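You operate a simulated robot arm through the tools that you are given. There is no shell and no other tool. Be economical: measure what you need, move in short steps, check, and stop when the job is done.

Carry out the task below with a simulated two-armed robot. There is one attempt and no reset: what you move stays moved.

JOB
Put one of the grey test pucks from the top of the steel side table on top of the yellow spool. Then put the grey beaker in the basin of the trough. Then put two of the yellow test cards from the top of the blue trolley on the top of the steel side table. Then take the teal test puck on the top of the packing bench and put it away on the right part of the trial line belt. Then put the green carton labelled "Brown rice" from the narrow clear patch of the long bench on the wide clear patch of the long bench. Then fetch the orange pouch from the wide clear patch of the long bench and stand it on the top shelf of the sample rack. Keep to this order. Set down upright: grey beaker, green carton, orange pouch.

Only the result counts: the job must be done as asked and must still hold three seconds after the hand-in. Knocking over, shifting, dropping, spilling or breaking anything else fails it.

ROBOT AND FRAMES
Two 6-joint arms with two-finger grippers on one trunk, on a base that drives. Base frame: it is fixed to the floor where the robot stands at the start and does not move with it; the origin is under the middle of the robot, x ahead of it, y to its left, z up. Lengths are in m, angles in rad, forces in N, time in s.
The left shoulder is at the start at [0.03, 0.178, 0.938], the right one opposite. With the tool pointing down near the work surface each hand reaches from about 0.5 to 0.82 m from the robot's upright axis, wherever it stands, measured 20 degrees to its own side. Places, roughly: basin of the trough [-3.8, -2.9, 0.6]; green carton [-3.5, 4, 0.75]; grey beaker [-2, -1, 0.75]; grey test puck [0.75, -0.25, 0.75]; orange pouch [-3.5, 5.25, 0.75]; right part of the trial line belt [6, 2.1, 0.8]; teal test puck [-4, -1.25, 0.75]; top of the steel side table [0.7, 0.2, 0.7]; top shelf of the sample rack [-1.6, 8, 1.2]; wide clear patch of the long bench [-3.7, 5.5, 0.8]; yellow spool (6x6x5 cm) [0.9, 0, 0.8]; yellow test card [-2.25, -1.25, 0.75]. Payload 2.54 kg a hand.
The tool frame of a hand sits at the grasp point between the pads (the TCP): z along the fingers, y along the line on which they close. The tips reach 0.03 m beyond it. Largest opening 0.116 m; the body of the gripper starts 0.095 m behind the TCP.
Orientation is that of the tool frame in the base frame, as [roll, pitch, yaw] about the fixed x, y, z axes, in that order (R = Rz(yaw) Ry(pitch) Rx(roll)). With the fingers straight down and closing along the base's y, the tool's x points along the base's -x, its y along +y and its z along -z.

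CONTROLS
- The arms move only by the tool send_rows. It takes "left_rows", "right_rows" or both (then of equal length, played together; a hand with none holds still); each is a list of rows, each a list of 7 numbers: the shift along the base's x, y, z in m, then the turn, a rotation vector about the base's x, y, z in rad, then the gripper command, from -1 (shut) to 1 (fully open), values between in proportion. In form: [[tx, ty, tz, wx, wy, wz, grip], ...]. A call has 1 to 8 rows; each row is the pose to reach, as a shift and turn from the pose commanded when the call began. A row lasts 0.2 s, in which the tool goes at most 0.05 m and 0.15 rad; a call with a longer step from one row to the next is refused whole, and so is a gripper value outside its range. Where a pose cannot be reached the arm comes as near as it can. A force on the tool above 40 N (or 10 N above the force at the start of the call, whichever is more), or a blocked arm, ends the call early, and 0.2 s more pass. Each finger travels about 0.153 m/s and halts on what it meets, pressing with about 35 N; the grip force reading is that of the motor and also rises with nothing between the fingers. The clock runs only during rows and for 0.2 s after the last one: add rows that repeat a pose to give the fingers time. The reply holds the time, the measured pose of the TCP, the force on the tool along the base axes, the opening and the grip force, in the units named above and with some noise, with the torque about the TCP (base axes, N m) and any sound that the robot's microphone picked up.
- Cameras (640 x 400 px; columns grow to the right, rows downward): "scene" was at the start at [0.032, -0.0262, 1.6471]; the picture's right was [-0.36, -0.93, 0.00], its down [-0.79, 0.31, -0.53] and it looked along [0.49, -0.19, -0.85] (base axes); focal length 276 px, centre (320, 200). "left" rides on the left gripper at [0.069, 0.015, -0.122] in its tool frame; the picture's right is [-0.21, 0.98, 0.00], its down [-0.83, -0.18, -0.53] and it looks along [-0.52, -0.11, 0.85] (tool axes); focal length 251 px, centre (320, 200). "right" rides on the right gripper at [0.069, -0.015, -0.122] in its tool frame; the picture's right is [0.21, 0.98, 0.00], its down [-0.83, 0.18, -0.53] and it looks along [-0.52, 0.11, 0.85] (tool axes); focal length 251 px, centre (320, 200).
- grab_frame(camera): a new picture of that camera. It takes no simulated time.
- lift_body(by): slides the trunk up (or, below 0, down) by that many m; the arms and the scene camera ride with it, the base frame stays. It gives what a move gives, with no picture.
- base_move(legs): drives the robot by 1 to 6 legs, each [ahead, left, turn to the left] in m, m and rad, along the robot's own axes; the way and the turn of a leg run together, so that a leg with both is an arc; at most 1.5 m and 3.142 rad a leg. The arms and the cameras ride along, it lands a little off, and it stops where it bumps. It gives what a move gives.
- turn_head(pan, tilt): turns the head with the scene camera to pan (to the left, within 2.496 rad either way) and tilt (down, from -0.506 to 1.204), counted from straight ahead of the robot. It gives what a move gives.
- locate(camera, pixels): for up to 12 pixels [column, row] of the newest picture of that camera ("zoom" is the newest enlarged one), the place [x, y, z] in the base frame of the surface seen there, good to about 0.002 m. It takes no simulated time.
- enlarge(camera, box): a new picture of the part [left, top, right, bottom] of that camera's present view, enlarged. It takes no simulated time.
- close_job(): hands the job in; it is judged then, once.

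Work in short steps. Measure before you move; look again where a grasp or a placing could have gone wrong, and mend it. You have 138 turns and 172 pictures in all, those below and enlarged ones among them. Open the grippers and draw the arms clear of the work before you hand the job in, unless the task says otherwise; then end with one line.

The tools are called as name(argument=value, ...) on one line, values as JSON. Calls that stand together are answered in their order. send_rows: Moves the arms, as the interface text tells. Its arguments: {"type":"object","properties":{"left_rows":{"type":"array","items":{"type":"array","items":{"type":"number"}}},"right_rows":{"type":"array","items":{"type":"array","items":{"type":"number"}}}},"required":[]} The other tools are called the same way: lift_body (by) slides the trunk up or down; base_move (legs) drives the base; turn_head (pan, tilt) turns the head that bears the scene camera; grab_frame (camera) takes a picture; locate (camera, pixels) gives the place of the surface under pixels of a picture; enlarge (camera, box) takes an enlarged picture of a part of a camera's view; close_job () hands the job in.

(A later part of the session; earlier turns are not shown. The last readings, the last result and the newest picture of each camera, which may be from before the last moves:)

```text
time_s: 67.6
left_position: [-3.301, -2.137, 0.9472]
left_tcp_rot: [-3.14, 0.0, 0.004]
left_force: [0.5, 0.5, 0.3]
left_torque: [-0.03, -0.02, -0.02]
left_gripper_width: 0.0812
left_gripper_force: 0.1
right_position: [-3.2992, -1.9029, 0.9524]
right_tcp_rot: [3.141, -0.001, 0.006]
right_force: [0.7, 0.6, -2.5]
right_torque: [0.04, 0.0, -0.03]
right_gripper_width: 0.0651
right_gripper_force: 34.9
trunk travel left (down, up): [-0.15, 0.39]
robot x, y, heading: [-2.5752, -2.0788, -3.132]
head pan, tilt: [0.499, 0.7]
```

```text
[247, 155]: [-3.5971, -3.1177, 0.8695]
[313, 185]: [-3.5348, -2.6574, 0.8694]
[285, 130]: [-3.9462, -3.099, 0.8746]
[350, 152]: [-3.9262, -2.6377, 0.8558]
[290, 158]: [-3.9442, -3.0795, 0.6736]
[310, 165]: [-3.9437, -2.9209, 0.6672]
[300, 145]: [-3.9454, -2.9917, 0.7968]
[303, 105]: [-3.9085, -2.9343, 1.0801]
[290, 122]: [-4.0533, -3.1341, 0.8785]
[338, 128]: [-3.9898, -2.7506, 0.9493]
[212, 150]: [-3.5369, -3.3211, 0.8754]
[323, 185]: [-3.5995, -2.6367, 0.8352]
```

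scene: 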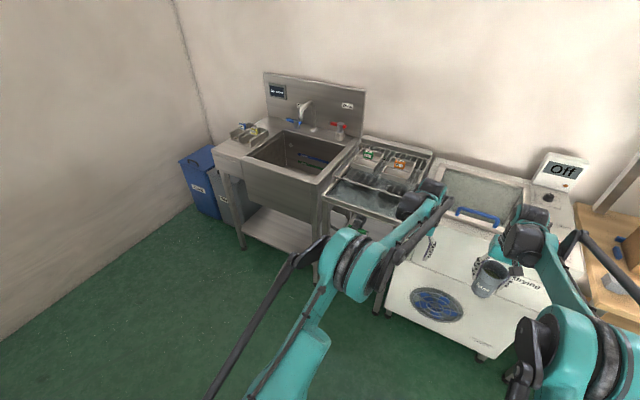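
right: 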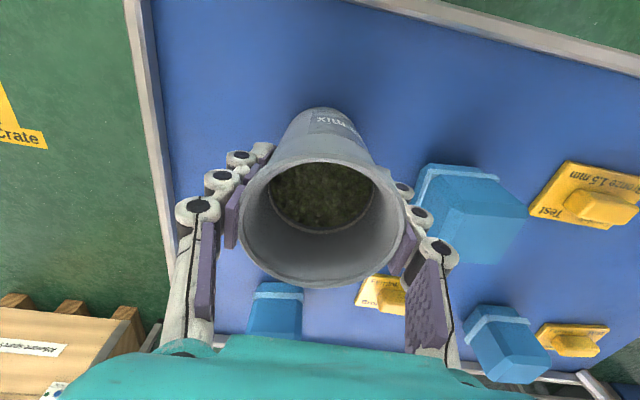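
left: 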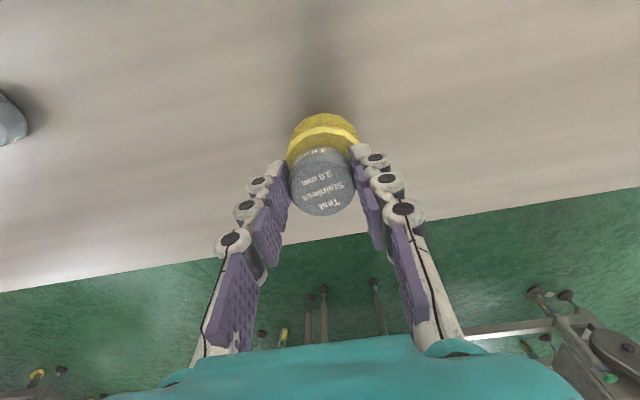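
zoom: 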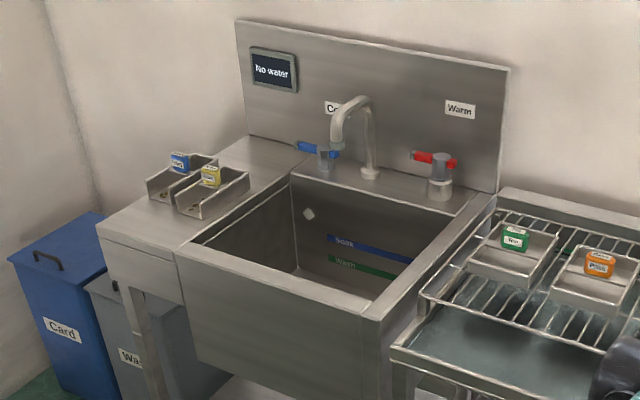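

Basin inside spans x -3.57..-3.945, y -2.66..-3.12, rim z 0.875; the tap spout is at (-3.91,-2.93,1.0-1.08). I draw both hands back and up before driving over it.

send_rows(left_rows=[[0.021, -0.025, 0.016, 0, 0, 0, 0.4], [0.042, -0.05, 0.032, 0, 0, 0, 0.4], [0.063, -0.075, 0.048, 0, 0, 0, 0.4], [0.084, -0.1, 0.064, 0, 0, 0, 0.4], [0.105, -0.125, 0.08, 0, 0, 0, 0.4], [0.126, -0.15, 0.096, 0, 0, 0, 0.4], [0.147, -0.175, 0.112, 0, 0, 0, 0.4], [0.168, -0.2, 0.128, 0, 0, 0, 0.4]], right_rows=[[0.01, 0.002, 0.012, 0, 0, 0, -1], [0.03, 0.005, 0.024, 0, 0, 0, -1], [0.05, 0.008, 0.036, 0, 0, 0, -1], [0.07, 0.01, 0.048, 0, 0, 0, -1], [0.09, 0.013, 0.06, 0, 0, 0, -1], [0.11, 0.015, 0.07, 0, 0, 0, -1], [0.13, 0.018, 0.08, 0, 0, 0, -1], [0.145, 0.02, 0.09, 0, 0, 0, -1]])

base_move(legs=[[0, 0.99, 0], [0.35, 0, 0]])

grab_frame(camera="scene")

```text
time_s: 69.4
left_position: [-3.1289, -2.3381, 1.0756]
left_tcp_rot: [-3.14, 0.002, 0.005]
left_force: [0.1, -0.9, 0.6]
left_torque: [0.03, 0.05, 0.0]
left_gripper_width: 0.0811
left_gripper_force: 0.1
right_position: [-3.1539, -1.8823, 1.0443]
right_tcp_rot: [3.142, 0.002, 0.006]
right_force: [0.6, 0.0, -1.8]
right_torque: [0.0, 0.08, 0.03]
right_gripper_width: 0.0648
right_gripper_force: 35.1
trunk travel left (down, up): [-0.15, 0.39]
robot x, y, heading: [-2.5769, -2.0781, -3.135]
head pan, tilt: [0.499, 0.7]
```

```text
time_s: 76.2
left_position: [-3.4831, -3.2675, 1.0757]
left_tcp_rot: [-3.141, -0.001, -0.021]
left_force: [-0.7, 0.0, -0.7]
left_torque: [0.03, -0.02, 0.02]
left_gripper_width: 0.0814
left_gripper_force: 0.1
right_position: [-3.4948, -2.8132, 1.0429]
right_tcp_rot: [3.141, -0.003, -0.021]
right_force: [-0.5, -0.4, -2.0]
right_torque: [-0.01, -0.03, 0.01]
right_gripper_width: 0.0649
right_gripper_force: 34.7
trunk travel left (down, up): [-0.15, 0.39]
robot x, y, heading: [-2.9192, -3.0219, 3.12]
head pan, tilt: [0.499, 0.7]
```

```text
141 pictures are left
```

scene: 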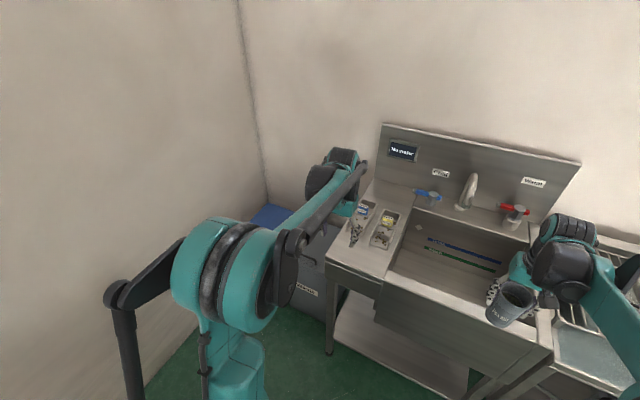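

I go the last 0.21 m ahead and a little left, and turn the head to see the basin.

base_move(legs=[[0.21, 0.05, 0.02]])

turn_head(pan=-0.25, tilt=0.95)

grab_frame(camera="scene")

grab_frame(camera="right")

```text
time_s: 77.8
left_position: [-3.6862, -3.3274, 1.0749]
left_tcp_rot: [-3.141, -0.001, 0.001]
left_force: [0.0, -1.1, -0.6]
left_torque: [-0.02, -0.03, 0.0]
left_gripper_width: 0.0812
left_gripper_force: 0.0
right_position: [-3.7093, -2.8712, 1.043]
right_tcp_rot: [-3.141, -0.003, -0.001]
right_force: [-0.9, 0.2, -2.5]
right_torque: [0.01, -0.04, 0.04]
right_gripper_width: 0.0649
right_gripper_force: 35.1
trunk travel left (down, up): [-0.15, 0.39]
robot x, y, heading: [-3.1277, -3.0685, -3.143]
head pan, tilt: [0.499, 0.7]
```

```text
time_s: 78.9
left_position: [-3.6846, -3.3272, 1.0759]
left_tcp_rot: [3.141, 0.0, 0.0]
left_force: [-0.3, -0.5, 1.1]
left_torque: [-0.03, 0.04, 0.03]
left_gripper_width: 0.0812
left_gripper_force: 0.0
right_position: [-3.7075, -2.8718, 1.0422]
right_tcp_rot: [-3.141, -0.001, -0.001]
right_force: [0.2, 0.2, -2.2]
right_torque: [0.02, 0.02, -0.02]
right_gripper_width: 0.0649
right_gripper_force: 34.4
trunk travel left (down, up): [-0.15, 0.39]
robot x, y, heading: [-3.1254, -3.0691, -3.141]
head pan, tilt: [-0.25, 0.949]
```

```text
140 pictures are left
```

scene: 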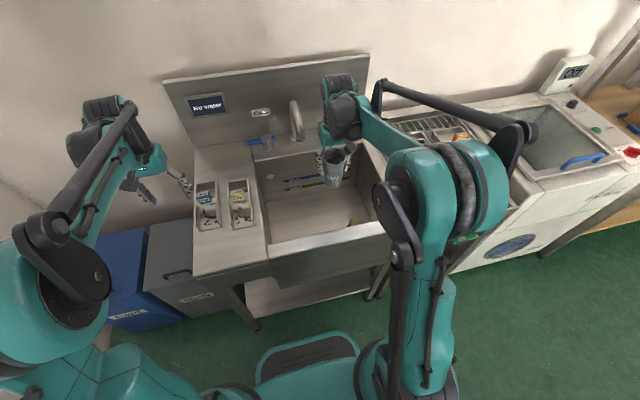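

```text
139 pictures are left
```

right: 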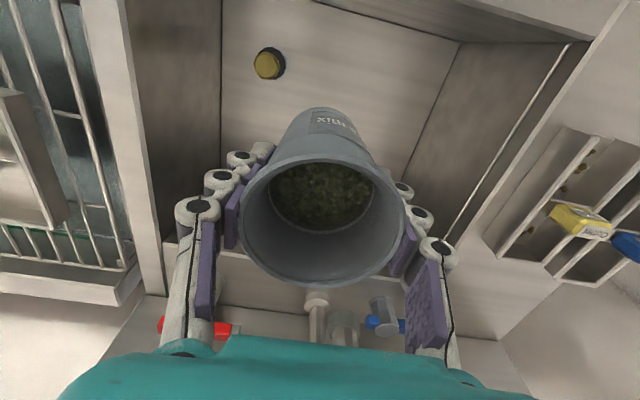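

I measure the basin floor, the yellow plug at (269,63), the walls and the tap.

locate(camera="right", pixels=[[269, 63], [220, 60], [350, 60], [430, 100], [225, 150], [500, 110], [300, 3], [318, 305], [345, 325]])

locate(camera="scene", pixels=[[293, 102], [298, 135], [265, 165], [365, 165], [310, 210], [300, 195]])

```text
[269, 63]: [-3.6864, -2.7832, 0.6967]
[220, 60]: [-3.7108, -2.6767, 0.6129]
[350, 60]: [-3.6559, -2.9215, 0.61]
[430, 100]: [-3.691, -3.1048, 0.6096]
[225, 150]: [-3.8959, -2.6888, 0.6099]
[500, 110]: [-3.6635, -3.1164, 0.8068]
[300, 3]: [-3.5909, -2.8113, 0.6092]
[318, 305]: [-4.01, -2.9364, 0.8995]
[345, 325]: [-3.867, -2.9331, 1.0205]
```

```text
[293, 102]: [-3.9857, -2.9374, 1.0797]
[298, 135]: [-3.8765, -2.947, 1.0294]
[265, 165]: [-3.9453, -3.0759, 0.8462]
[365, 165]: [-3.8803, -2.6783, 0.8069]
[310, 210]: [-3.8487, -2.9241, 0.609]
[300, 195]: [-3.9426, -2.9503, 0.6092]
```

Basin floor is z 0.609; plug at (-3.686,-2.783). I put the beaker at (-3.70,-2.93): shift and lower in stages.

send_rows(right_rows=[[0.003, -0.03, 0, 0, 0, 0, -1], [0.006, -0.058, 0, 0, 0, 0, -1], [0.006, -0.058, -0.035, 0, 0, 0, -1], [0.006, -0.058, -0.07, 0, 0, 0, -1], [0.006, -0.058, -0.105, 0, 0, 0, -1], [0.006, -0.058, -0.14, 0, 0, 0, -1], [0.006, -0.058, -0.175, 0, 0, 0, -1], [0.006, -0.058, -0.2, 0, 0, 0, -1]])

grab_frame(camera="scene")

```text
time_s: 80.7
left_position: [-3.6854, -3.3267, 1.0753]
left_tcp_rot: [3.14, 0.0, 0.0]
left_force: [-0.4, 0.3, -0.1]
left_torque: [0.01, 0.0, -0.01]
left_gripper_width: 0.0814
left_gripper_force: 0.0
right_position: [-3.7045, -2.9299, 0.8428]
right_tcp_rot: [3.14, 0.001, 0.001]
right_force: [-0.3, -0.2, -2.1]
right_torque: [-0.01, 0.02, 0.02]
right_gripper_width: 0.0649
right_gripper_force: 35.3
trunk travel left (down, up): [-0.15, 0.39]
robot x, y, heading: [-3.1261, -3.0674, -3.142]
head pan, tilt: [-0.25, 0.949]
```

```text
138 pictures are left
```

scene: 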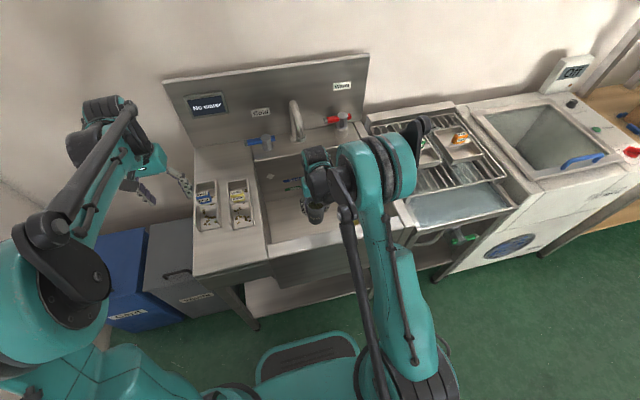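

Clear so far; I lower further, to about 3 cm above the floor.

send_rows(right_rows=[[0, 0, -0.03, 0, 0, 0, -1], [0, 0, -0.06, 0, 0, 0, -1], [0, 0, -0.09, 0, 0, 0, -1], [0, 0, -0.12, 0, 0, 0, -1], [0, 0, -0.135, 0, 0, 0, -1]])

grab_frame(camera="right")

grab_frame(camera="scene")

```text
time_s: 81.9
left_position: [-3.6849, -3.3272, 1.0752]
left_tcp_rot: [-3.141, 0.0, 0.0]
left_force: [-0.1, -0.1, 0.5]
left_torque: [-0.01, 0.01, 0.01]
left_gripper_width: 0.0808
left_gripper_force: 0.0
right_position: [-3.7009, -2.9297, 0.7078]
right_tcp_rot: [-3.141, 0.001, 0.0]
right_force: [-0.1, 0.8, -1.7]
right_torque: [0.03, 0.03, -0.02]
right_gripper_width: 0.0648
right_gripper_force: 35.2
trunk travel left (down, up): [-0.15, 0.39]
robot x, y, heading: [-3.128, -3.0696, -3.141]
head pan, tilt: [-0.25, 0.949]
```

```text
137 pictures are left
```

right: 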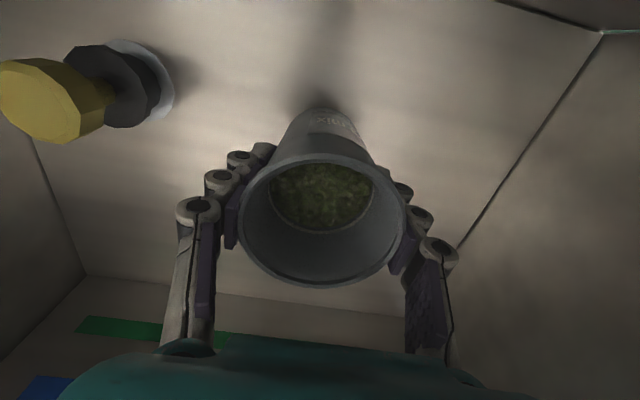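

```text
136 pictures are left
```

scene: 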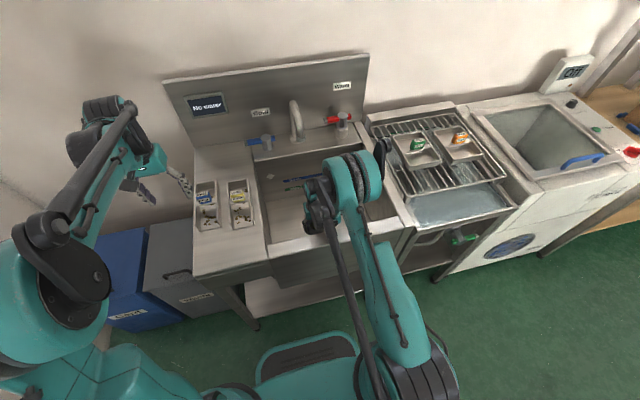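

I check the elbow's height over the draining rack before the last centimetres.

locate(camera="scene", pixels=[[381, 155], [365, 190], [350, 180], [400, 290]])

send_rows(right_rows=[[0, 0, -0.01, 0, 0, 0, -1], [0, 0, -0.018, 0, 0, 0, -1], [0, 0, -0.024, 0, 0, 0, -1], [0, 0, -0.024, 0, 0, 0, -1]])

```text
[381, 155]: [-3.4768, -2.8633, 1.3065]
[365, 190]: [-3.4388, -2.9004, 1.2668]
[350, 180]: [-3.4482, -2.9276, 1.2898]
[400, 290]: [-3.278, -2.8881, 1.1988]
```

```text
time_s: 82.9
left_position: [-3.6859, -3.3264, 1.075]
left_tcp_rot: [3.14, 0.0, 0.0]
left_force: [0.2, 0.7, 0.0]
left_torque: [0.03, 0.03, -0.01]
left_gripper_width: 0.0813
left_gripper_force: 0.1
right_position: [-3.7018, -2.9307, 0.683]
right_tcp_rot: [3.141, -0.002, 0.0]
right_force: [0.6, -0.3, -3.0]
right_torque: [-0.01, 0.02, -0.01]
right_gripper_width: 0.0648
right_gripper_force: 35.0
trunk travel left (down, up): [-0.15, 0.39]
robot x, y, heading: [-3.1289, -3.0677, -3.144]
head pan, tilt: [-0.25, 0.949]
```

No contact yet (Fz -3.0). I creep down a few millimetres.

send_rows(right_rows=[[0, 0, -0.002, 0, 0, 0, -1], [0, 0, -0.003, 0, 0, 0, -1], [0, 0, -0.003, 0, 0, 0, -1]])

grab_frame(camera="right")

```text
time_s: 83.7
left_position: [-3.6857, -3.3268, 1.0755]
left_tcp_rot: [-3.141, 0.001, 0.001]
left_force: [0.5, 1.0, -0.4]
left_torque: [-0.01, 0.0, 0.02]
left_gripper_width: 0.0813
left_gripper_force: 0.0
right_position: [-3.702, -2.93, 0.6803]
right_tcp_rot: [-3.141, 0.0, 0.0]
right_force: [-1.0, -0.3, 2.7]
right_torque: [0.14, 0.01, 0.01]
right_gripper_width: 0.0648
right_gripper_force: 35.2
trunk travel left (down, up): [-0.15, 0.39]
robot x, y, heading: [-3.126, -3.0653, -3.14]
head pan, tilt: [-0.25, 0.949]
```

```text
135 pictures are left
```

right: 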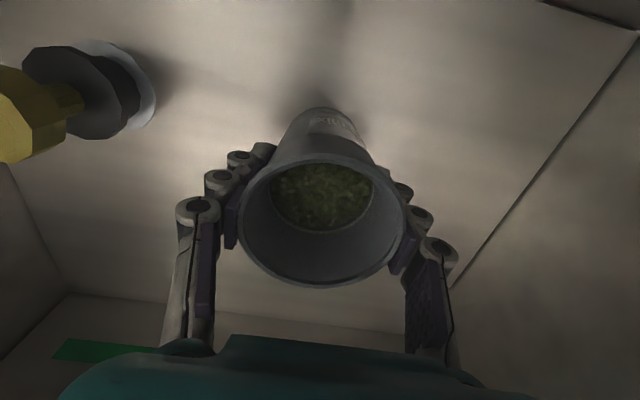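

Contact made (Fz +2.7). I open to about 0.09 m and rise straight up.

send_rows(right_rows=[[0, 0, 0, 0, 0, 0, 0.2], [0, 0, 0, 0, 0, 0, 0.4], [0, 0, 0, 0, 0, 0, 0.6], [0, 0, 0, 0, 0, 0, 0.6], [0, 0, 0.03, 0, 0, 0, 0.6], [0, 0, 0.07, 0, 0, 0, 0.6], [0, 0, 0.11, 0, 0, 0, 0.6], [0, 0, 0.15, 0, 0, 0, 0.6]])

grab_frame(camera="right")

```text
time_s: 85.5
left_position: [-3.6841, -3.3274, 1.0757]
left_tcp_rot: [-3.141, 0.0, 0.001]
left_force: [0.4, 0.0, 0.1]
left_torque: [-0.01, 0.0, 0.01]
left_gripper_width: 0.0811
left_gripper_force: 0.1
right_position: [-3.7022, -2.9303, 0.8314]
right_tcp_rot: [3.142, -0.001, -0.002]
right_force: [0.6, -0.5, -0.2]
right_torque: [-0.01, -0.02, -0.01]
right_gripper_width: 0.0931
right_gripper_force: 0.1
trunk travel left (down, up): [-0.15, 0.39]
robot x, y, heading: [-3.126, -3.0645, -3.138]
head pan, tilt: [-0.25, 0.949]
```

```text
134 pictures are left
```

right: 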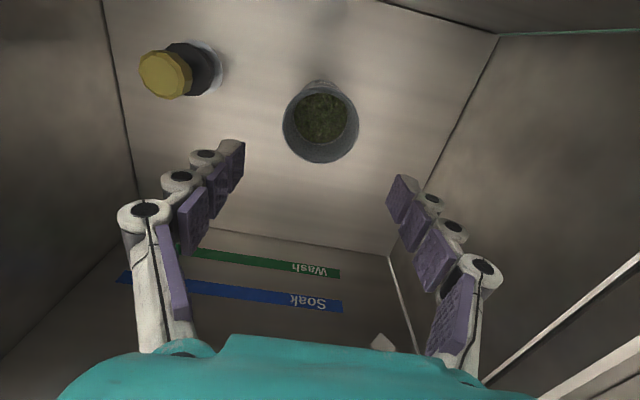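

The beaker stands upright in the basin. I raise the right hand clear of the basin, back off, and turn round to approach the trolley from its west side.

send_rows(right_rows=[[0, 0, 0.04, 0, 0, 0, 0.6], [0, 0, 0.08, 0, 0, 0, 0.6], [0, 0, 0.12, 0, 0, 0, 0.6], [0, 0, 0.16, 0, 0, 0, 0.6], [0, 0, 0.2, 0, 0, 0, 0.6], [0.03, 0, 0.23, 0, 0, 0, 0.6]])

base_move(legs=[[-0.6, 0, 0], [0, 0, 3.14], [-0.4, 0, 0], [0, 1.0, 0]])

turn_head(pan=0.5, tilt=0.7)

grab_frame(camera="scene")

```text
time_s: 86.9
left_position: [-3.6827, -3.3278, 1.0768]
left_tcp_rot: [3.141, 0.001, -0.001]
left_force: [1.5, -0.3, -0.3]
left_torque: [0.03, 0.03, 0.01]
left_gripper_width: 0.0812
left_gripper_force: 0.0
right_position: [-3.6699, -2.9298, 1.0632]
right_tcp_rot: [-3.141, 0.002, 0.001]
right_force: [-0.2, -0.4, 0.0]
right_torque: [0.04, 0.04, 0.04]
right_gripper_width: 0.0929
right_gripper_force: 0.1
trunk travel left (down, up): [-0.15, 0.39]
robot x, y, heading: [-3.1306, -3.0667, -3.141]
head pan, tilt: [-0.25, 0.949]
```

```text
time_s: 104.6
left_position: [-2.4771, -1.7937, 1.0764]
left_tcp_rot: [3.141, -0.001, -3.07]
left_force: [-0.4, 0.5, 0.4]
left_torque: [0.0, -0.02, 0.02]
left_gripper_width: 0.0811
left_gripper_force: 0.1
right_position: [-2.4609, -2.1887, 1.062]
right_tcp_rot: [-3.141, 0.0, -3.071]
right_force: [1.0, 0.0, -0.7]
right_torque: [-0.03, 0.0, 0.01]
right_gripper_width: 0.0928
right_gripper_force: 0.0
trunk travel left (down, up): [-0.15, 0.39]
robot x, y, heading: [-3.0134, -2.0886, 0.07]
head pan, tilt: [-0.25, 0.949]
```

```text
time_s: 105.7
left_position: [-2.476, -1.7948, 1.0749]
left_tcp_rot: [3.141, 0.0, -3.071]
left_force: [-0.6, 0.1, 0.5]
left_torque: [-0.01, -0.05, 0.02]
left_gripper_width: 0.0811
left_gripper_force: 0.0
right_position: [-2.4613, -2.1911, 1.0614]
right_tcp_rot: [3.142, 0.0, -3.07]
right_force: [0.1, 0.1, -0.4]
right_torque: [0.0, -0.01, 0.01]
right_gripper_width: 0.0929
right_gripper_force: 0.0
trunk travel left (down, up): [-0.15, 0.39]
robot x, y, heading: [-3.012, -2.0928, 0.076]
head pan, tilt: [0.499, 0.7]
```

```text
133 pictures are left
```

scene: 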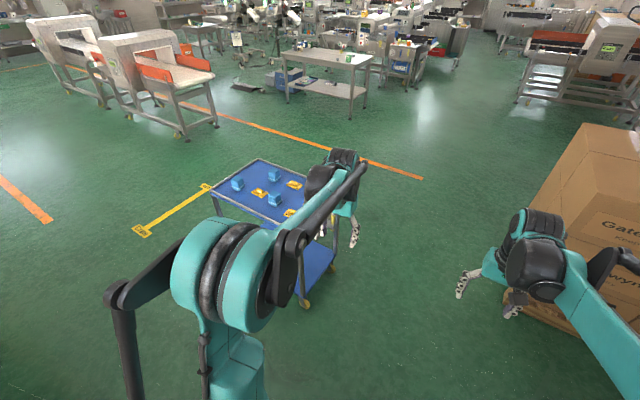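

I correct heading, shift left 0.84 m to y≈-1.25 and go ahead 0.2 m, then look at the trolley.

base_move(legs=[[0, 0, -0.075], [0, 0.84, 0], [0.2, 0, 0]])

turn_head(pan=0, tilt=0.95)

grab_frame(camera="scene")

```text
time_s: 111.8
left_position: [-2.2451, -1.0085, 1.0755]
left_tcp_rot: [3.141, -0.002, 3.128]
left_force: [-0.3, -0.4, -0.1]
left_torque: [0.0, 0.06, -0.05]
left_gripper_width: 0.0813
left_gripper_force: 0.1
right_position: [-2.264, -1.4039, 1.0604]
right_tcp_rot: [-3.141, -0.003, 3.127]
right_force: [1.2, -0.5, -0.4]
right_torque: [0.01, 0.07, 0.0]
right_gripper_width: 0.0929
right_gripper_force: 0.0
trunk travel left (down, up): [-0.15, 0.39]
robot x, y, heading: [-2.8066, -1.2597, -0.016]
head pan, tilt: [0.499, 0.7]
```

```text
time_s: 112.7
left_position: [-2.2456, -1.0084, 1.0757]
left_tcp_rot: [-3.141, 0.0, 3.128]
left_force: [0.4, -0.2, 0.0]
left_torque: [0.02, 0.0, 0.01]
left_gripper_width: 0.0814
left_gripper_force: 0.1
right_position: [-2.2654, -1.4044, 1.0621]
right_tcp_rot: [3.141, -0.003, 3.127]
right_force: [-0.3, -0.2, -0.2]
right_torque: [0.0, -0.03, -0.02]
right_gripper_width: 0.093
right_gripper_force: 0.1
trunk travel left (down, up): [-0.15, 0.39]
robot x, y, heading: [-2.8061, -1.2608, -0.014]
head pan, tilt: [0.0, 0.949]
```

```text
132 pictures are left
```

scene: 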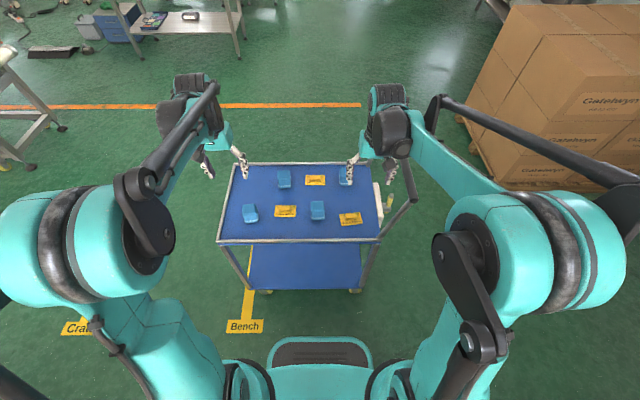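

enlarge(camera="scene", box=[215, 155, 415, 250])

```text
3.20 times, centred on (315, 202) of scene
```

zoom: 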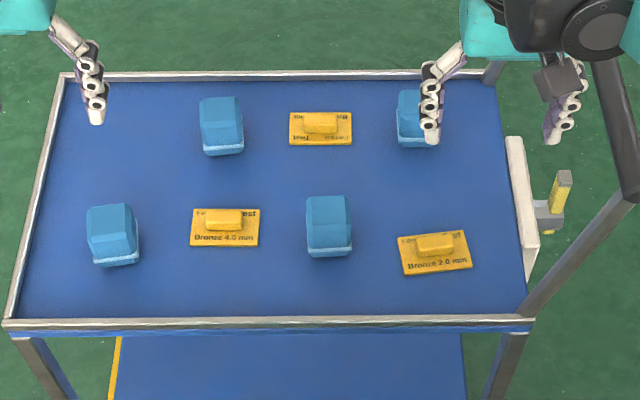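

I measure cards B (225,225) and C (437,250) and their knobs.

locate(camera="zoom", pixels=[[224, 215], [208, 215], [241, 215], [224, 225], [194, 240], [256, 242], [225, 240], [174, 230], [435, 240], [418, 243], [453, 238], [440, 262]])

enlarge(camera="scene", box=[265, 195, 305, 225])

```text
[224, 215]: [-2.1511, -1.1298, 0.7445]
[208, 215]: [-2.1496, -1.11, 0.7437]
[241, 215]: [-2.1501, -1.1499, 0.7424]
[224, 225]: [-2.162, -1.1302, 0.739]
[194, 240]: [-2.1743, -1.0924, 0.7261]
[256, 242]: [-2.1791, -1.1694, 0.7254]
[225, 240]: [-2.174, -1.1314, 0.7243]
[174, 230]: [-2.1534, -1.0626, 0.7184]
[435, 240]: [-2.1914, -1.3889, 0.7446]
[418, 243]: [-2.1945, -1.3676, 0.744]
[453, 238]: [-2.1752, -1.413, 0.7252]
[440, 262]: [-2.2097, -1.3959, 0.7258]
```

```text
13.33 times, centred on (285, 210) of scene
```

zoom: 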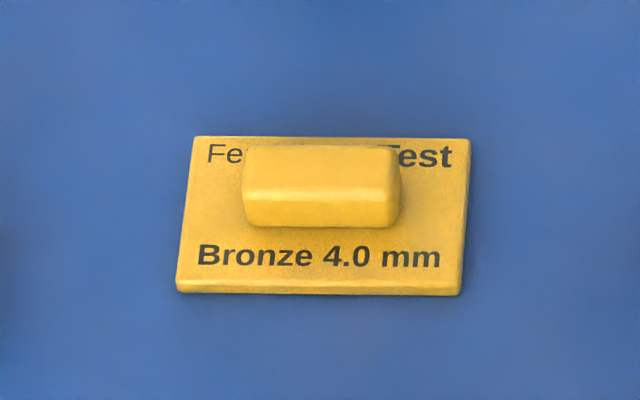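

Knobs are 20 mm tall and 42 mm long (B centre (-2.154,-1.130), C centre (-2.193,-1.390), turned about 0.13 rad). I move both hands above them.

send_rows(left_rows=[[0.013, -0.017, -0.03, 0, 0, 0, 0.2], [0.026, -0.035, -0.06, 0, 0, 0, 0.2], [0.039, -0.052, -0.09, 0, 0, 0, 0.2], [0.052, -0.07, -0.12, 0, 0, 0, 0.2], [0.065, -0.087, -0.15, 0, 0, 0, 0.2], [0.078, -0.105, -0.18, 0, 0, 0, 0.2], [0.092, -0.122, -0.215, 0, 0, 0, 0.2], [0.092, -0.122, -0.245, 0, 0, 0, 0.2]], right_rows=[[0.01, 0.002, -0.03, 0, 0, 0.02, 0.2], [0.02, 0.004, -0.06, 0, 0, 0.04, 0.2], [0.03, 0.006, -0.09, 0, 0, 0.06, 0.2], [0.04, 0.008, -0.12, 0, 0, 0.08, 0.2], [0.05, 0.01, -0.15, 0, 0, 0.1, 0.2], [0.06, 0.012, -0.18, 0, 0, 0.12, 0.2], [0.072, 0.014, -0.205, 0, 0, 0.14, 0.2], [0.072, 0.014, -0.232, 0, 0, 0.14, 0.2]])

grab_frame(camera="left")

grab_frame(camera="right")

```text
time_s: 114.5
left_position: [-2.1525, -1.1301, 0.8299]
left_tcp_rot: [-3.141, -0.001, 3.129]
left_force: [0.0, 0.2, -0.3]
left_torque: [0.01, 0.02, 0.02]
left_gripper_width: 0.0695
left_gripper_force: 0.0
right_position: [-2.1935, -1.3902, 0.8294]
right_tcp_rot: [3.142, -0.001, -3.014]
right_force: [-0.1, 0.0, -0.6]
right_torque: [-0.01, -0.05, -0.01]
right_gripper_width: 0.0695
right_gripper_force: 0.0
trunk travel left (down, up): [-0.15, 0.39]
robot x, y, heading: [-2.8072, -1.2576, -0.017]
head pan, tilt: [0.0, 0.949]
```

```text
129 pictures are left
```

left: 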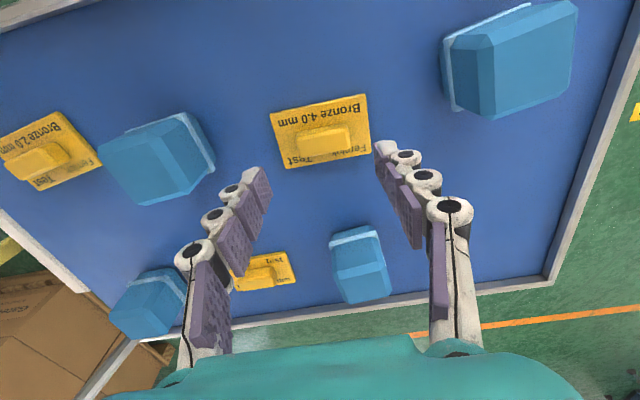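

```text
128 pictures are left
```

right: 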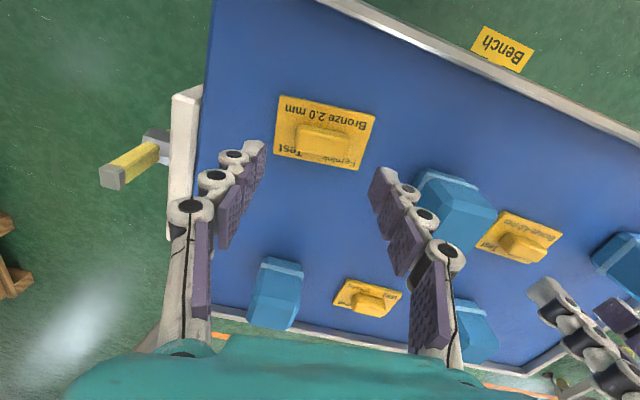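

I verify knob places in both hand views.

locate(camera="left", pixels=[[298, 142], [347, 135], [323, 140]])

locate(camera="right", pixels=[[298, 138], [347, 150], [323, 145]])

```text
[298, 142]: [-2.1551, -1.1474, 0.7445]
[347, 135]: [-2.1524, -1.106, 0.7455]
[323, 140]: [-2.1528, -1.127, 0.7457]
```

```text
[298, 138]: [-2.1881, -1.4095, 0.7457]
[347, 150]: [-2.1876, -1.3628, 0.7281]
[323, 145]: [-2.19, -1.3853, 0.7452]
```

Aligned. I lower both to z≈0.756 and close.

send_rows(left_rows=[[0, 0.001, -0.04, 0, 0, 0, 0.2], [0, 0.001, -0.065, 0, 0, 0, 0.2], [0, 0.001, -0.0735, 0, 0, 0, 0.2], [0, 0.001, -0.0735, 0, 0, 0, 0], [0, 0.001, -0.0735, 0, 0, 0, -0.5], [0, 0.001, -0.0735, 0, 0, 0, -1], [0, 0.001, -0.0735, 0, 0, 0, -1]], right_rows=[[0.002, 0.003, -0.04, 0, 0, 0, 0.2], [0.002, 0.003, -0.065, 0, 0, 0, 0.2], [0.002, 0.003, -0.0735, 0, 0, 0, 0.2], [0.002, 0.003, -0.0735, 0, 0, 0, 0], [0.002, 0.003, -0.0735, 0, 0, 0, -0.5], [0.002, 0.003, -0.0735, 0, 0, 0, -1], [0.002, 0.003, -0.0735, 0, 0, 0, -1]])

grab_frame(camera="scene")

```text
time_s: 116.1
left_position: [-2.1551, -1.1271, 0.7571]
left_tcp_rot: [3.141, 0.001, 3.125]
left_force: [0.3, 0.9, -0.1]
left_torque: [0.0, 0.01, -0.02]
left_gripper_width: 0.0444
left_gripper_force: 34.9
right_position: [-2.191, -1.3859, 0.7558]
right_tcp_rot: [-3.14, 0.001, -3.015]
right_force: [2.8, -0.9, 20.0]
right_torque: [0.0, -0.04, 0.02]
right_gripper_width: 0.0443
right_gripper_force: 34.9
trunk travel left (down, up): [-0.15, 0.39]
robot x, y, heading: [-2.8084, -1.2589, -0.017]
head pan, tilt: [0.0, 0.949]
```

```text
127 pictures are left
```

scene: 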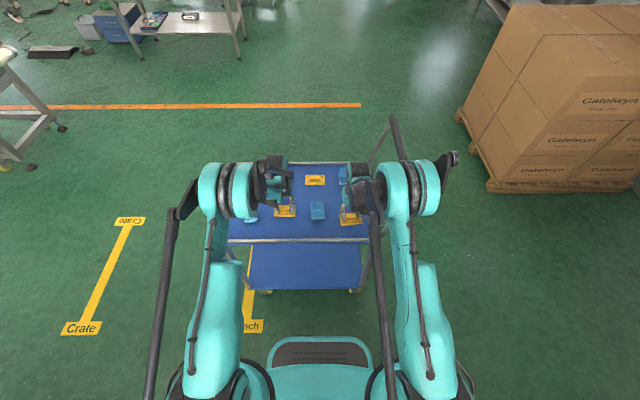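

Both hold at 0.044 m (the right presses the card lightly). I lift both.

send_rows(left_rows=[[0, 0, 0.005, 0, 0, 0, -1], [0, 0, 0.02, 0, 0, 0, -1], [0, 0, 0.045, 0, 0, 0, -1], [0, 0, 0.075, 0, 0, 0, -1], [0, 0, 0.11, 0, 0, 0, -1], [0, 0, 0.15, 0, 0, 0, -1], [0, 0, 0.2, 0, 0, 0, -1], [-0.02, 0, 0.24, 0, 0, 0, -1]], right_rows=[[0, 0, 0.005, 0, 0, 0, -1], [0, 0, 0.02, 0, 0, 0, -1], [0, 0, 0.045, 0, 0, 0, -1], [0, 0, 0.075, 0, 0, 0, -1], [0, 0, 0.11, 0, 0, 0, -1], [0, 0, 0.15, 0, 0, 0, -1], [0, 0, 0.2, 0, 0, 0, -1], [-0.02, 0, 0.24, 0, 0, 0, -1]])

grab_frame(camera="left")

grab_frame(camera="right")

turn_head(pan=0.5, tilt=0.6)

grab_frame(camera="scene")

```text
time_s: 117.9
left_position: [-2.1744, -1.13, 0.9983]
left_tcp_rot: [3.141, 0.002, 3.128]
left_force: [-0.7, 0.2, 0.2]
left_torque: [0.02, -0.04, -0.04]
left_gripper_width: 0.0449
left_gripper_force: 35.0
right_position: [-2.2126, -1.3881, 0.997]
right_tcp_rot: [3.141, 0.001, -3.015]
right_force: [-0.7, -0.9, 0.0]
right_torque: [0.02, -0.05, -0.03]
right_gripper_width: 0.0446
right_gripper_force: 35.5
trunk travel left (down, up): [-0.15, 0.39]
robot x, y, heading: [-2.8041, -1.2602, -0.016]
head pan, tilt: [0.0, 0.949]
```

```text
126 pictures are left
```

left: 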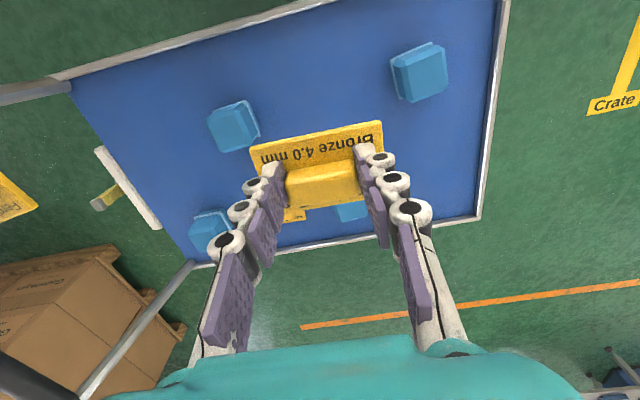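

```text
125 pictures are left
```

right: 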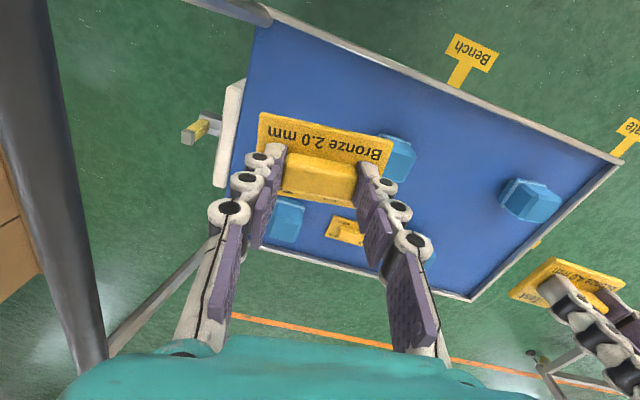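

```text
time_s: 118.9
left_position: [-2.1737, -1.1292, 0.9946]
left_tcp_rot: [-3.141, 0.0, 3.129]
left_force: [1.0, 0.1, -0.7]
left_torque: [0.01, 0.03, 0.03]
left_gripper_width: 0.0445
left_gripper_force: 34.6
right_position: [-2.2087, -1.3874, 0.9954]
right_tcp_rot: [-3.142, 0.001, -3.014]
right_force: [-0.4, 0.5, 0.3]
right_torque: [0.0, -0.01, -0.02]
right_gripper_width: 0.0448
right_gripper_force: 34.8
trunk travel left (down, up): [-0.15, 0.39]
robot x, y, heading: [-2.8094, -1.2553, -0.01]
head pan, tilt: [0.499, 0.6]
```

```text
124 pictures are left
```

scene: 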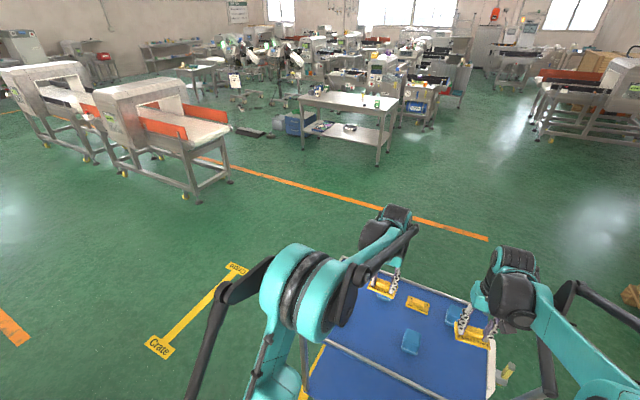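

Both cards are held. I measure the conveyor foot to be sure the lane at y≈0 is open.

locate(camera="scene", pixels=[[197, 200], [230, 185], [385, 165], [302, 148], [378, 108], [398, 100]])

base_move(legs=[[0, 1.33, 0.012]])

```text
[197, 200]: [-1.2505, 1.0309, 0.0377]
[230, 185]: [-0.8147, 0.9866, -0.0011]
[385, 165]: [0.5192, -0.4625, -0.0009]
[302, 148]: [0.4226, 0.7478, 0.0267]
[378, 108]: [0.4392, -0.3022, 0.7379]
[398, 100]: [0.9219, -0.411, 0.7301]
```

```text
time_s: 125.3
left_position: [-2.1515, 0.149, 0.9966]
left_tcp_rot: [3.139, 0.001, 3.12]
left_force: [0.0, -0.5, -0.5]
left_torque: [0.0, 0.01, 0.01]
left_gripper_width: 0.0444
left_gripper_force: 35.1
right_position: [-2.1902, -0.1101, 0.9955]
right_tcp_rot: [-3.14, 0.001, -3.02]
right_force: [0.4, 0.8, -0.8]
right_torque: [0.0, 0.01, -0.01]
right_gripper_width: 0.0446
right_gripper_force: 34.8
trunk travel left (down, up): [-0.15, 0.39]
robot x, y, heading: [-2.7886, 0.021, -0.015]
head pan, tilt: [0.499, 0.6]
```

The lane is clear. I drive to the table.

base_move(legs=[[0, 0, 0.018], [1.4, 0.03, 0], [1.2, 0.03, 0]])

turn_head(pan=0, tilt=0.9)

grab_frame(camera="scene")

```text
time_s: 138.4
left_position: [0.4567, 0.2342, 0.9958]
left_tcp_rot: [3.14, 0.001, -3.121]
left_force: [0.3, -0.5, -0.6]
left_torque: [-0.01, 0.02, -0.01]
left_gripper_width: 0.0446
left_gripper_force: 34.4
right_position: [0.4307, -0.0249, 0.996]
right_tcp_rot: [3.141, -0.001, -2.98]
right_force: [0.1, 0.2, 0.4]
right_torque: [0.01, 0.01, -0.05]
right_gripper_width: 0.0447
right_gripper_force: 34.6
trunk travel left (down, up): [-0.15, 0.39]
robot x, y, heading: [-0.1721, 0.0852, 0.022]
head pan, tilt: [0.499, 0.6]
```

```text
time_s: 139.3
left_position: [0.4581, 0.2343, 0.9956]
left_tcp_rot: [-3.14, -0.001, -3.121]
left_force: [0.7, 0.4, -0.7]
left_torque: [-0.05, 0.0, 0.01]
left_gripper_width: 0.0445
left_gripper_force: 34.8
right_position: [0.4303, -0.0252, 0.9966]
right_tcp_rot: [3.14, -0.001, -2.981]
right_force: [0.0, -0.1, -0.7]
right_torque: [-0.01, -0.03, -0.01]
right_gripper_width: 0.0447
right_gripper_force: 35.0
trunk travel left (down, up): [-0.15, 0.39]
robot x, y, heading: [-0.1721, 0.0835, 0.02]
head pan, tilt: [0.0, 0.901]
```

```text
123 pictures are left
```

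scene: 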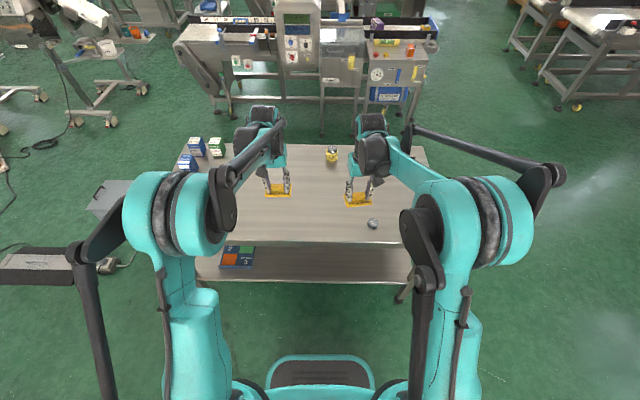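

I edge 0.08 m ahead and check the landing zone with enlarged view.

base_move(legs=[[0.09, 0, -0.02]])

enlarge(camera="scene", box=[170, 120, 450, 260])

```text
time_s: 140.4
left_position: [0.5536, 0.2222, 0.9952]
left_tcp_rot: [-3.14, 0.0, -3.141]
left_force: [0.2, -1.0, 0.2]
left_torque: [-0.01, 0.04, 0.02]
left_gripper_width: 0.0447
left_gripper_force: 35.0
right_position: [0.522, -0.038, 0.9948]
right_tcp_rot: [-3.142, -0.002, -3.002]
right_force: [0.9, -0.7, -0.2]
right_torque: [0.02, 0.03, 0.02]
right_gripper_width: 0.0448
right_gripper_force: 35.1
trunk travel left (down, up): [-0.15, 0.39]
robot x, y, heading: [-0.0815, 0.0851, 0.002]
head pan, tilt: [0.0, 0.901]
```

```text
2.29 times, centred on (310, 190) of scene
```

zoom: 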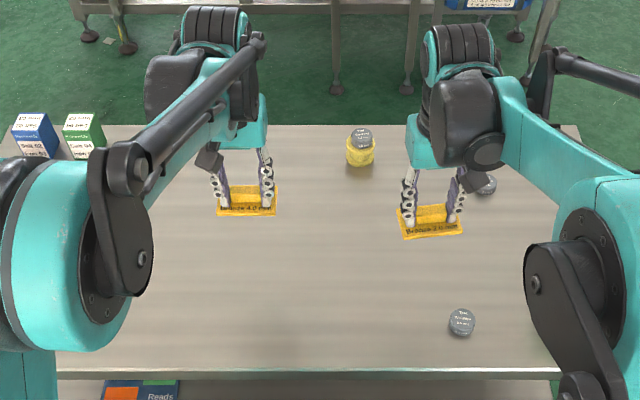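

Landing spots are free: left straight down at (0.554,0.222), right at (0.60,-0.01). I lower both to 1 cm above the table.

send_rows(left_rows=[[0, 0, -0.03, 0, 0, 0, -1], [0, 0, -0.06, 0, 0, 0, -1], [0, 0, -0.09, 0, 0, 0, -1], [0, 0, -0.12, 0, 0, 0, -1], [0, 0, -0.15, 0, 0, 0, -1], [0, 0, -0.18, 0, 0, 0, -1], [0, 0, -0.2, 0, 0, 0, -1], [0, 0, -0.21, 0, 0, 0, -1]], right_rows=[[0.02, 0.007, -0.02, 0, 0, -0.02, -1], [0.04, 0.014, -0.05, 0, 0, -0.04, -1], [0.06, 0.021, -0.08, 0, 0, -0.06, -1], [0.078, 0.028, -0.11, 0, 0, -0.08, -1], [0.078, 0.028, -0.15, 0, 0, -0.1, -1], [0.078, 0.028, -0.18, 0, 0, -0.12, -1], [0.078, 0.028, -0.2, 0, 0, -0.14, -1], [0.078, 0.028, -0.21, 0, 0, -0.14, -1]])

enlarge(camera="scene", box=[170, 120, 450, 260])

```text
time_s: 142.2
left_position: [0.5531, 0.2241, 0.7861]
left_tcp_rot: [-3.141, 0.0, -3.14]
left_force: [-0.2, -0.2, -0.6]
left_torque: [0.01, 0.05, 0.03]
left_gripper_width: 0.0447
left_gripper_force: 35.2
right_position: [0.599, -0.0077, 0.7863]
right_tcp_rot: [3.141, 0.001, 3.141]
right_force: [-0.1, 0.7, -1.0]
right_torque: [0.02, 0.01, -0.03]
right_gripper_width: 0.0445
right_gripper_force: 34.7
trunk travel left (down, up): [-0.15, 0.39]
robot x, y, heading: [-0.0759, 0.0843, -0.002]
head pan, tilt: [0.0, 0.901]
```

```text
2.29 times, centred on (310, 190) of scene
```

zoom: 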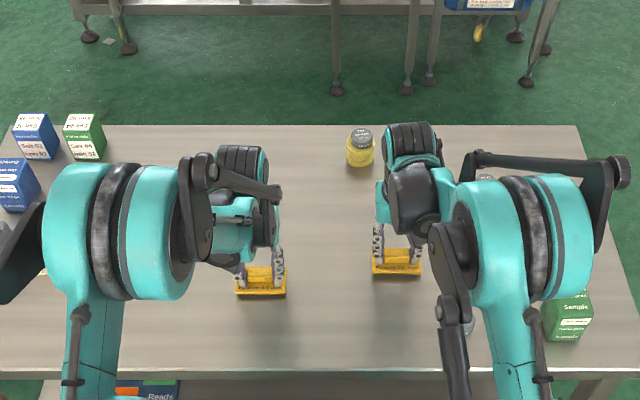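

I set both down the last centimetre, release, and rise.

send_rows(left_rows=[[0, 0, -0.006, 0, 0, 0, -1], [0, 0, -0.0105, 0, 0, 0, -1], [0, 0, -0.0105, 0, 0, 0, -0.2], [0, 0, -0.0105, 0, 0, 0, 0.1], [0, 0, -0.0105, 0, 0, 0, 0.3], [0, 0, 0.02, 0, 0, 0, 0.3], [0, 0, 0.06, 0, 0, 0, 0.3], [0, 0, 0.1, 0, 0, 0, 0.3]], right_rows=[[0, 0, -0.006, 0, 0, 0, -1], [0, 0, -0.0105, 0, 0, 0, -1], [0, 0, -0.0105, 0, 0, 0, -0.2], [0, 0, -0.0105, 0, 0, 0, 0.1], [0, 0, -0.0105, 0, 0, 0, 0.3], [0, 0, 0.02, 0, 0, 0, 0.3], [0, 0, 0.06, 0, 0, 0, 0.3], [0, 0, 0.1, 0, 0, 0, 0.3]])

send_rows(left_rows=[[0, 0, 0.04, 0, 0, 0, 0.3], [0, 0, 0.08, 0, 0, 0, 0.3], [0, 0, 0.12, 0, 0, 0, 0.3], [0, 0, 0.16, 0, 0, 0, 0.3]], right_rows=[[-0.02, -0.02, 0.04, 0, 0, 0, 0.3], [-0.04, -0.04, 0.08, 0, 0, 0, 0.3], [-0.06, -0.07, 0.1, 0, 0, 0, 0.3], [-0.06, -0.1, 0.13, 0, 0, 0, 0.3]])

enlarge(camera="scene", box=[170, 120, 450, 260])

```text
time_s: 144.0
left_position: [0.5509, 0.2223, 0.886]
left_tcp_rot: [3.142, 0.002, -3.14]
left_force: [-0.3, -0.8, -0.4]
left_torque: [0.01, -0.05, 0.0]
left_gripper_width: 0.0754
left_gripper_force: 0.1
right_position: [0.5986, -0.0085, 0.8882]
right_tcp_rot: [-3.14, 0.001, -3.141]
right_force: [-0.9, -0.3, 0.2]
right_torque: [0.03, -0.07, 0.02]
right_gripper_width: 0.0753
right_gripper_force: 0.1
trunk travel left (down, up): [-0.15, 0.39]
robot x, y, heading: [-0.082, 0.0838, -0.001]
head pan, tilt: [0.0, 0.901]
```

```text
time_s: 145.0
left_position: [0.5529, 0.2215, 1.0477]
left_tcp_rot: [3.141, 0.002, -3.141]
left_force: [1.0, 0.5, 0.8]
left_torque: [0.02, -0.02, -0.01]
left_gripper_width: 0.0757
left_gripper_force: 0.1
right_position: [0.5378, -0.1086, 1.0183]
right_tcp_rot: [3.141, 0.0, -3.141]
right_force: [0.3, -0.1, -0.6]
right_torque: [0.0, 0.0, 0.01]
right_gripper_width: 0.0755
right_gripper_force: 0.1
trunk travel left (down, up): [-0.15, 0.39]
robot x, y, heading: [-0.0782, 0.0817, 0.004]
head pan, tilt: [0.0, 0.901]
```

```text
2.29 times, centred on (310, 190) of scene
```

zoom: 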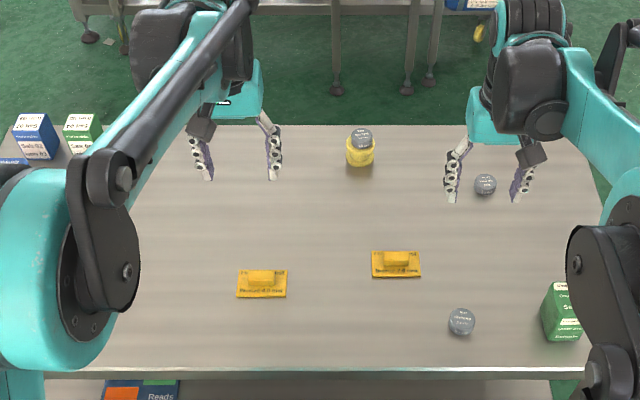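

Cards are on the table. Next I back off, turn round and drive west toward the packing bench.

base_move(legs=[[-0.5, 0, 0], [0, 0, 3.14], [1.2, 0, 0], [0.85, 0, 0]])

turn_head(pan=0.3, tilt=0.6)

grab_frame(camera="scene")

```text
time_s: 165.1
left_position: [-3.2618, -0.0145, 1.046]
left_tcp_rot: [-3.141, 0.0, -0.009]
left_force: [-0.6, 0.1, -0.8]
left_torque: [0.04, -0.04, 0.01]
left_gripper_width: 0.0753
left_gripper_force: 0.0
right_position: [-3.243, 0.3176, 1.0167]
right_tcp_rot: [3.141, 0.0, -0.009]
right_force: [-1.8, 0.0, -0.5]
right_torque: [0.02, -0.02, 0.0]
right_gripper_width: 0.0753
right_gripper_force: 0.0
trunk travel left (down, up): [-0.15, 0.39]
robot x, y, heading: [-2.6267, 0.1219, 3.133]
head pan, tilt: [0.0, 0.901]
```

```text
time_s: 165.9
left_position: [-3.2605, -0.0146, 1.0462]
left_tcp_rot: [-3.141, 0.002, -0.009]
left_force: [0.4, 0.7, 0.8]
left_torque: [0.01, 0.02, 0.01]
left_gripper_width: 0.0755
left_gripper_force: 0.1
right_position: [-3.2423, 0.3177, 1.0165]
right_tcp_rot: [3.142, -0.001, -0.009]
right_force: [-0.7, -0.1, 0.1]
right_torque: [0.02, -0.01, 0.02]
right_gripper_width: 0.0753
right_gripper_force: 0.0
trunk travel left (down, up): [-0.15, 0.39]
robot x, y, heading: [-2.6277, 0.1175, 3.134]
head pan, tilt: [0.3, 0.6]
```

```text
119 pictures are left
```

scene: 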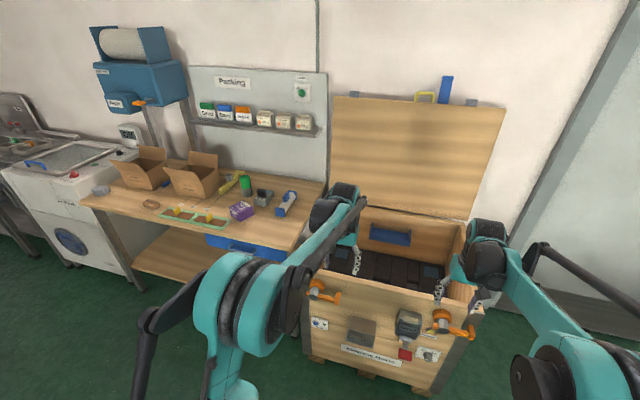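

I enlarge the bench top to find the teal puck.

enlarge(camera="scene", box=[80, 130, 330, 270])

locate(camera="zoom", pixels=[[250, 200], [320, 220], [52, 155], [180, 190], [415, 205], [530, 185], [10, 180], [590, 290], [625, 330], [100, 200]])

```text
2.56 times, centred on (205, 200) of scene
```

zoom: 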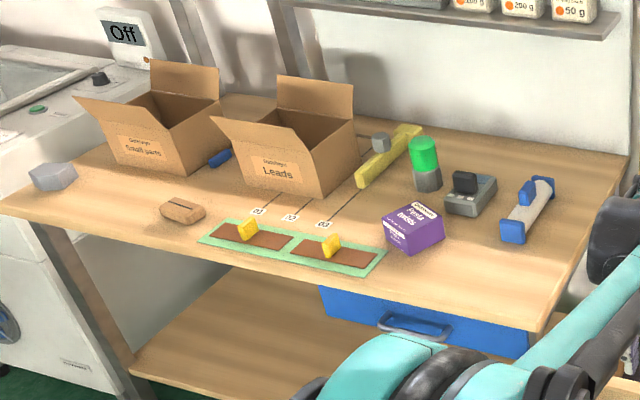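

```text
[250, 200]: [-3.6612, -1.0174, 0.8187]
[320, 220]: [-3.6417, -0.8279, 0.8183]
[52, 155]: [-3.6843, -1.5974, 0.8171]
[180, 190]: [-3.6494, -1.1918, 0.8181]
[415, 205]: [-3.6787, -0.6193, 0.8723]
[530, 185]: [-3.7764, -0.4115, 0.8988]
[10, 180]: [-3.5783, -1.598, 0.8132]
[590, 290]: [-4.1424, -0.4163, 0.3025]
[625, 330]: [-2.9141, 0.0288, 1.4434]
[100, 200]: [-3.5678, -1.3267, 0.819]
```

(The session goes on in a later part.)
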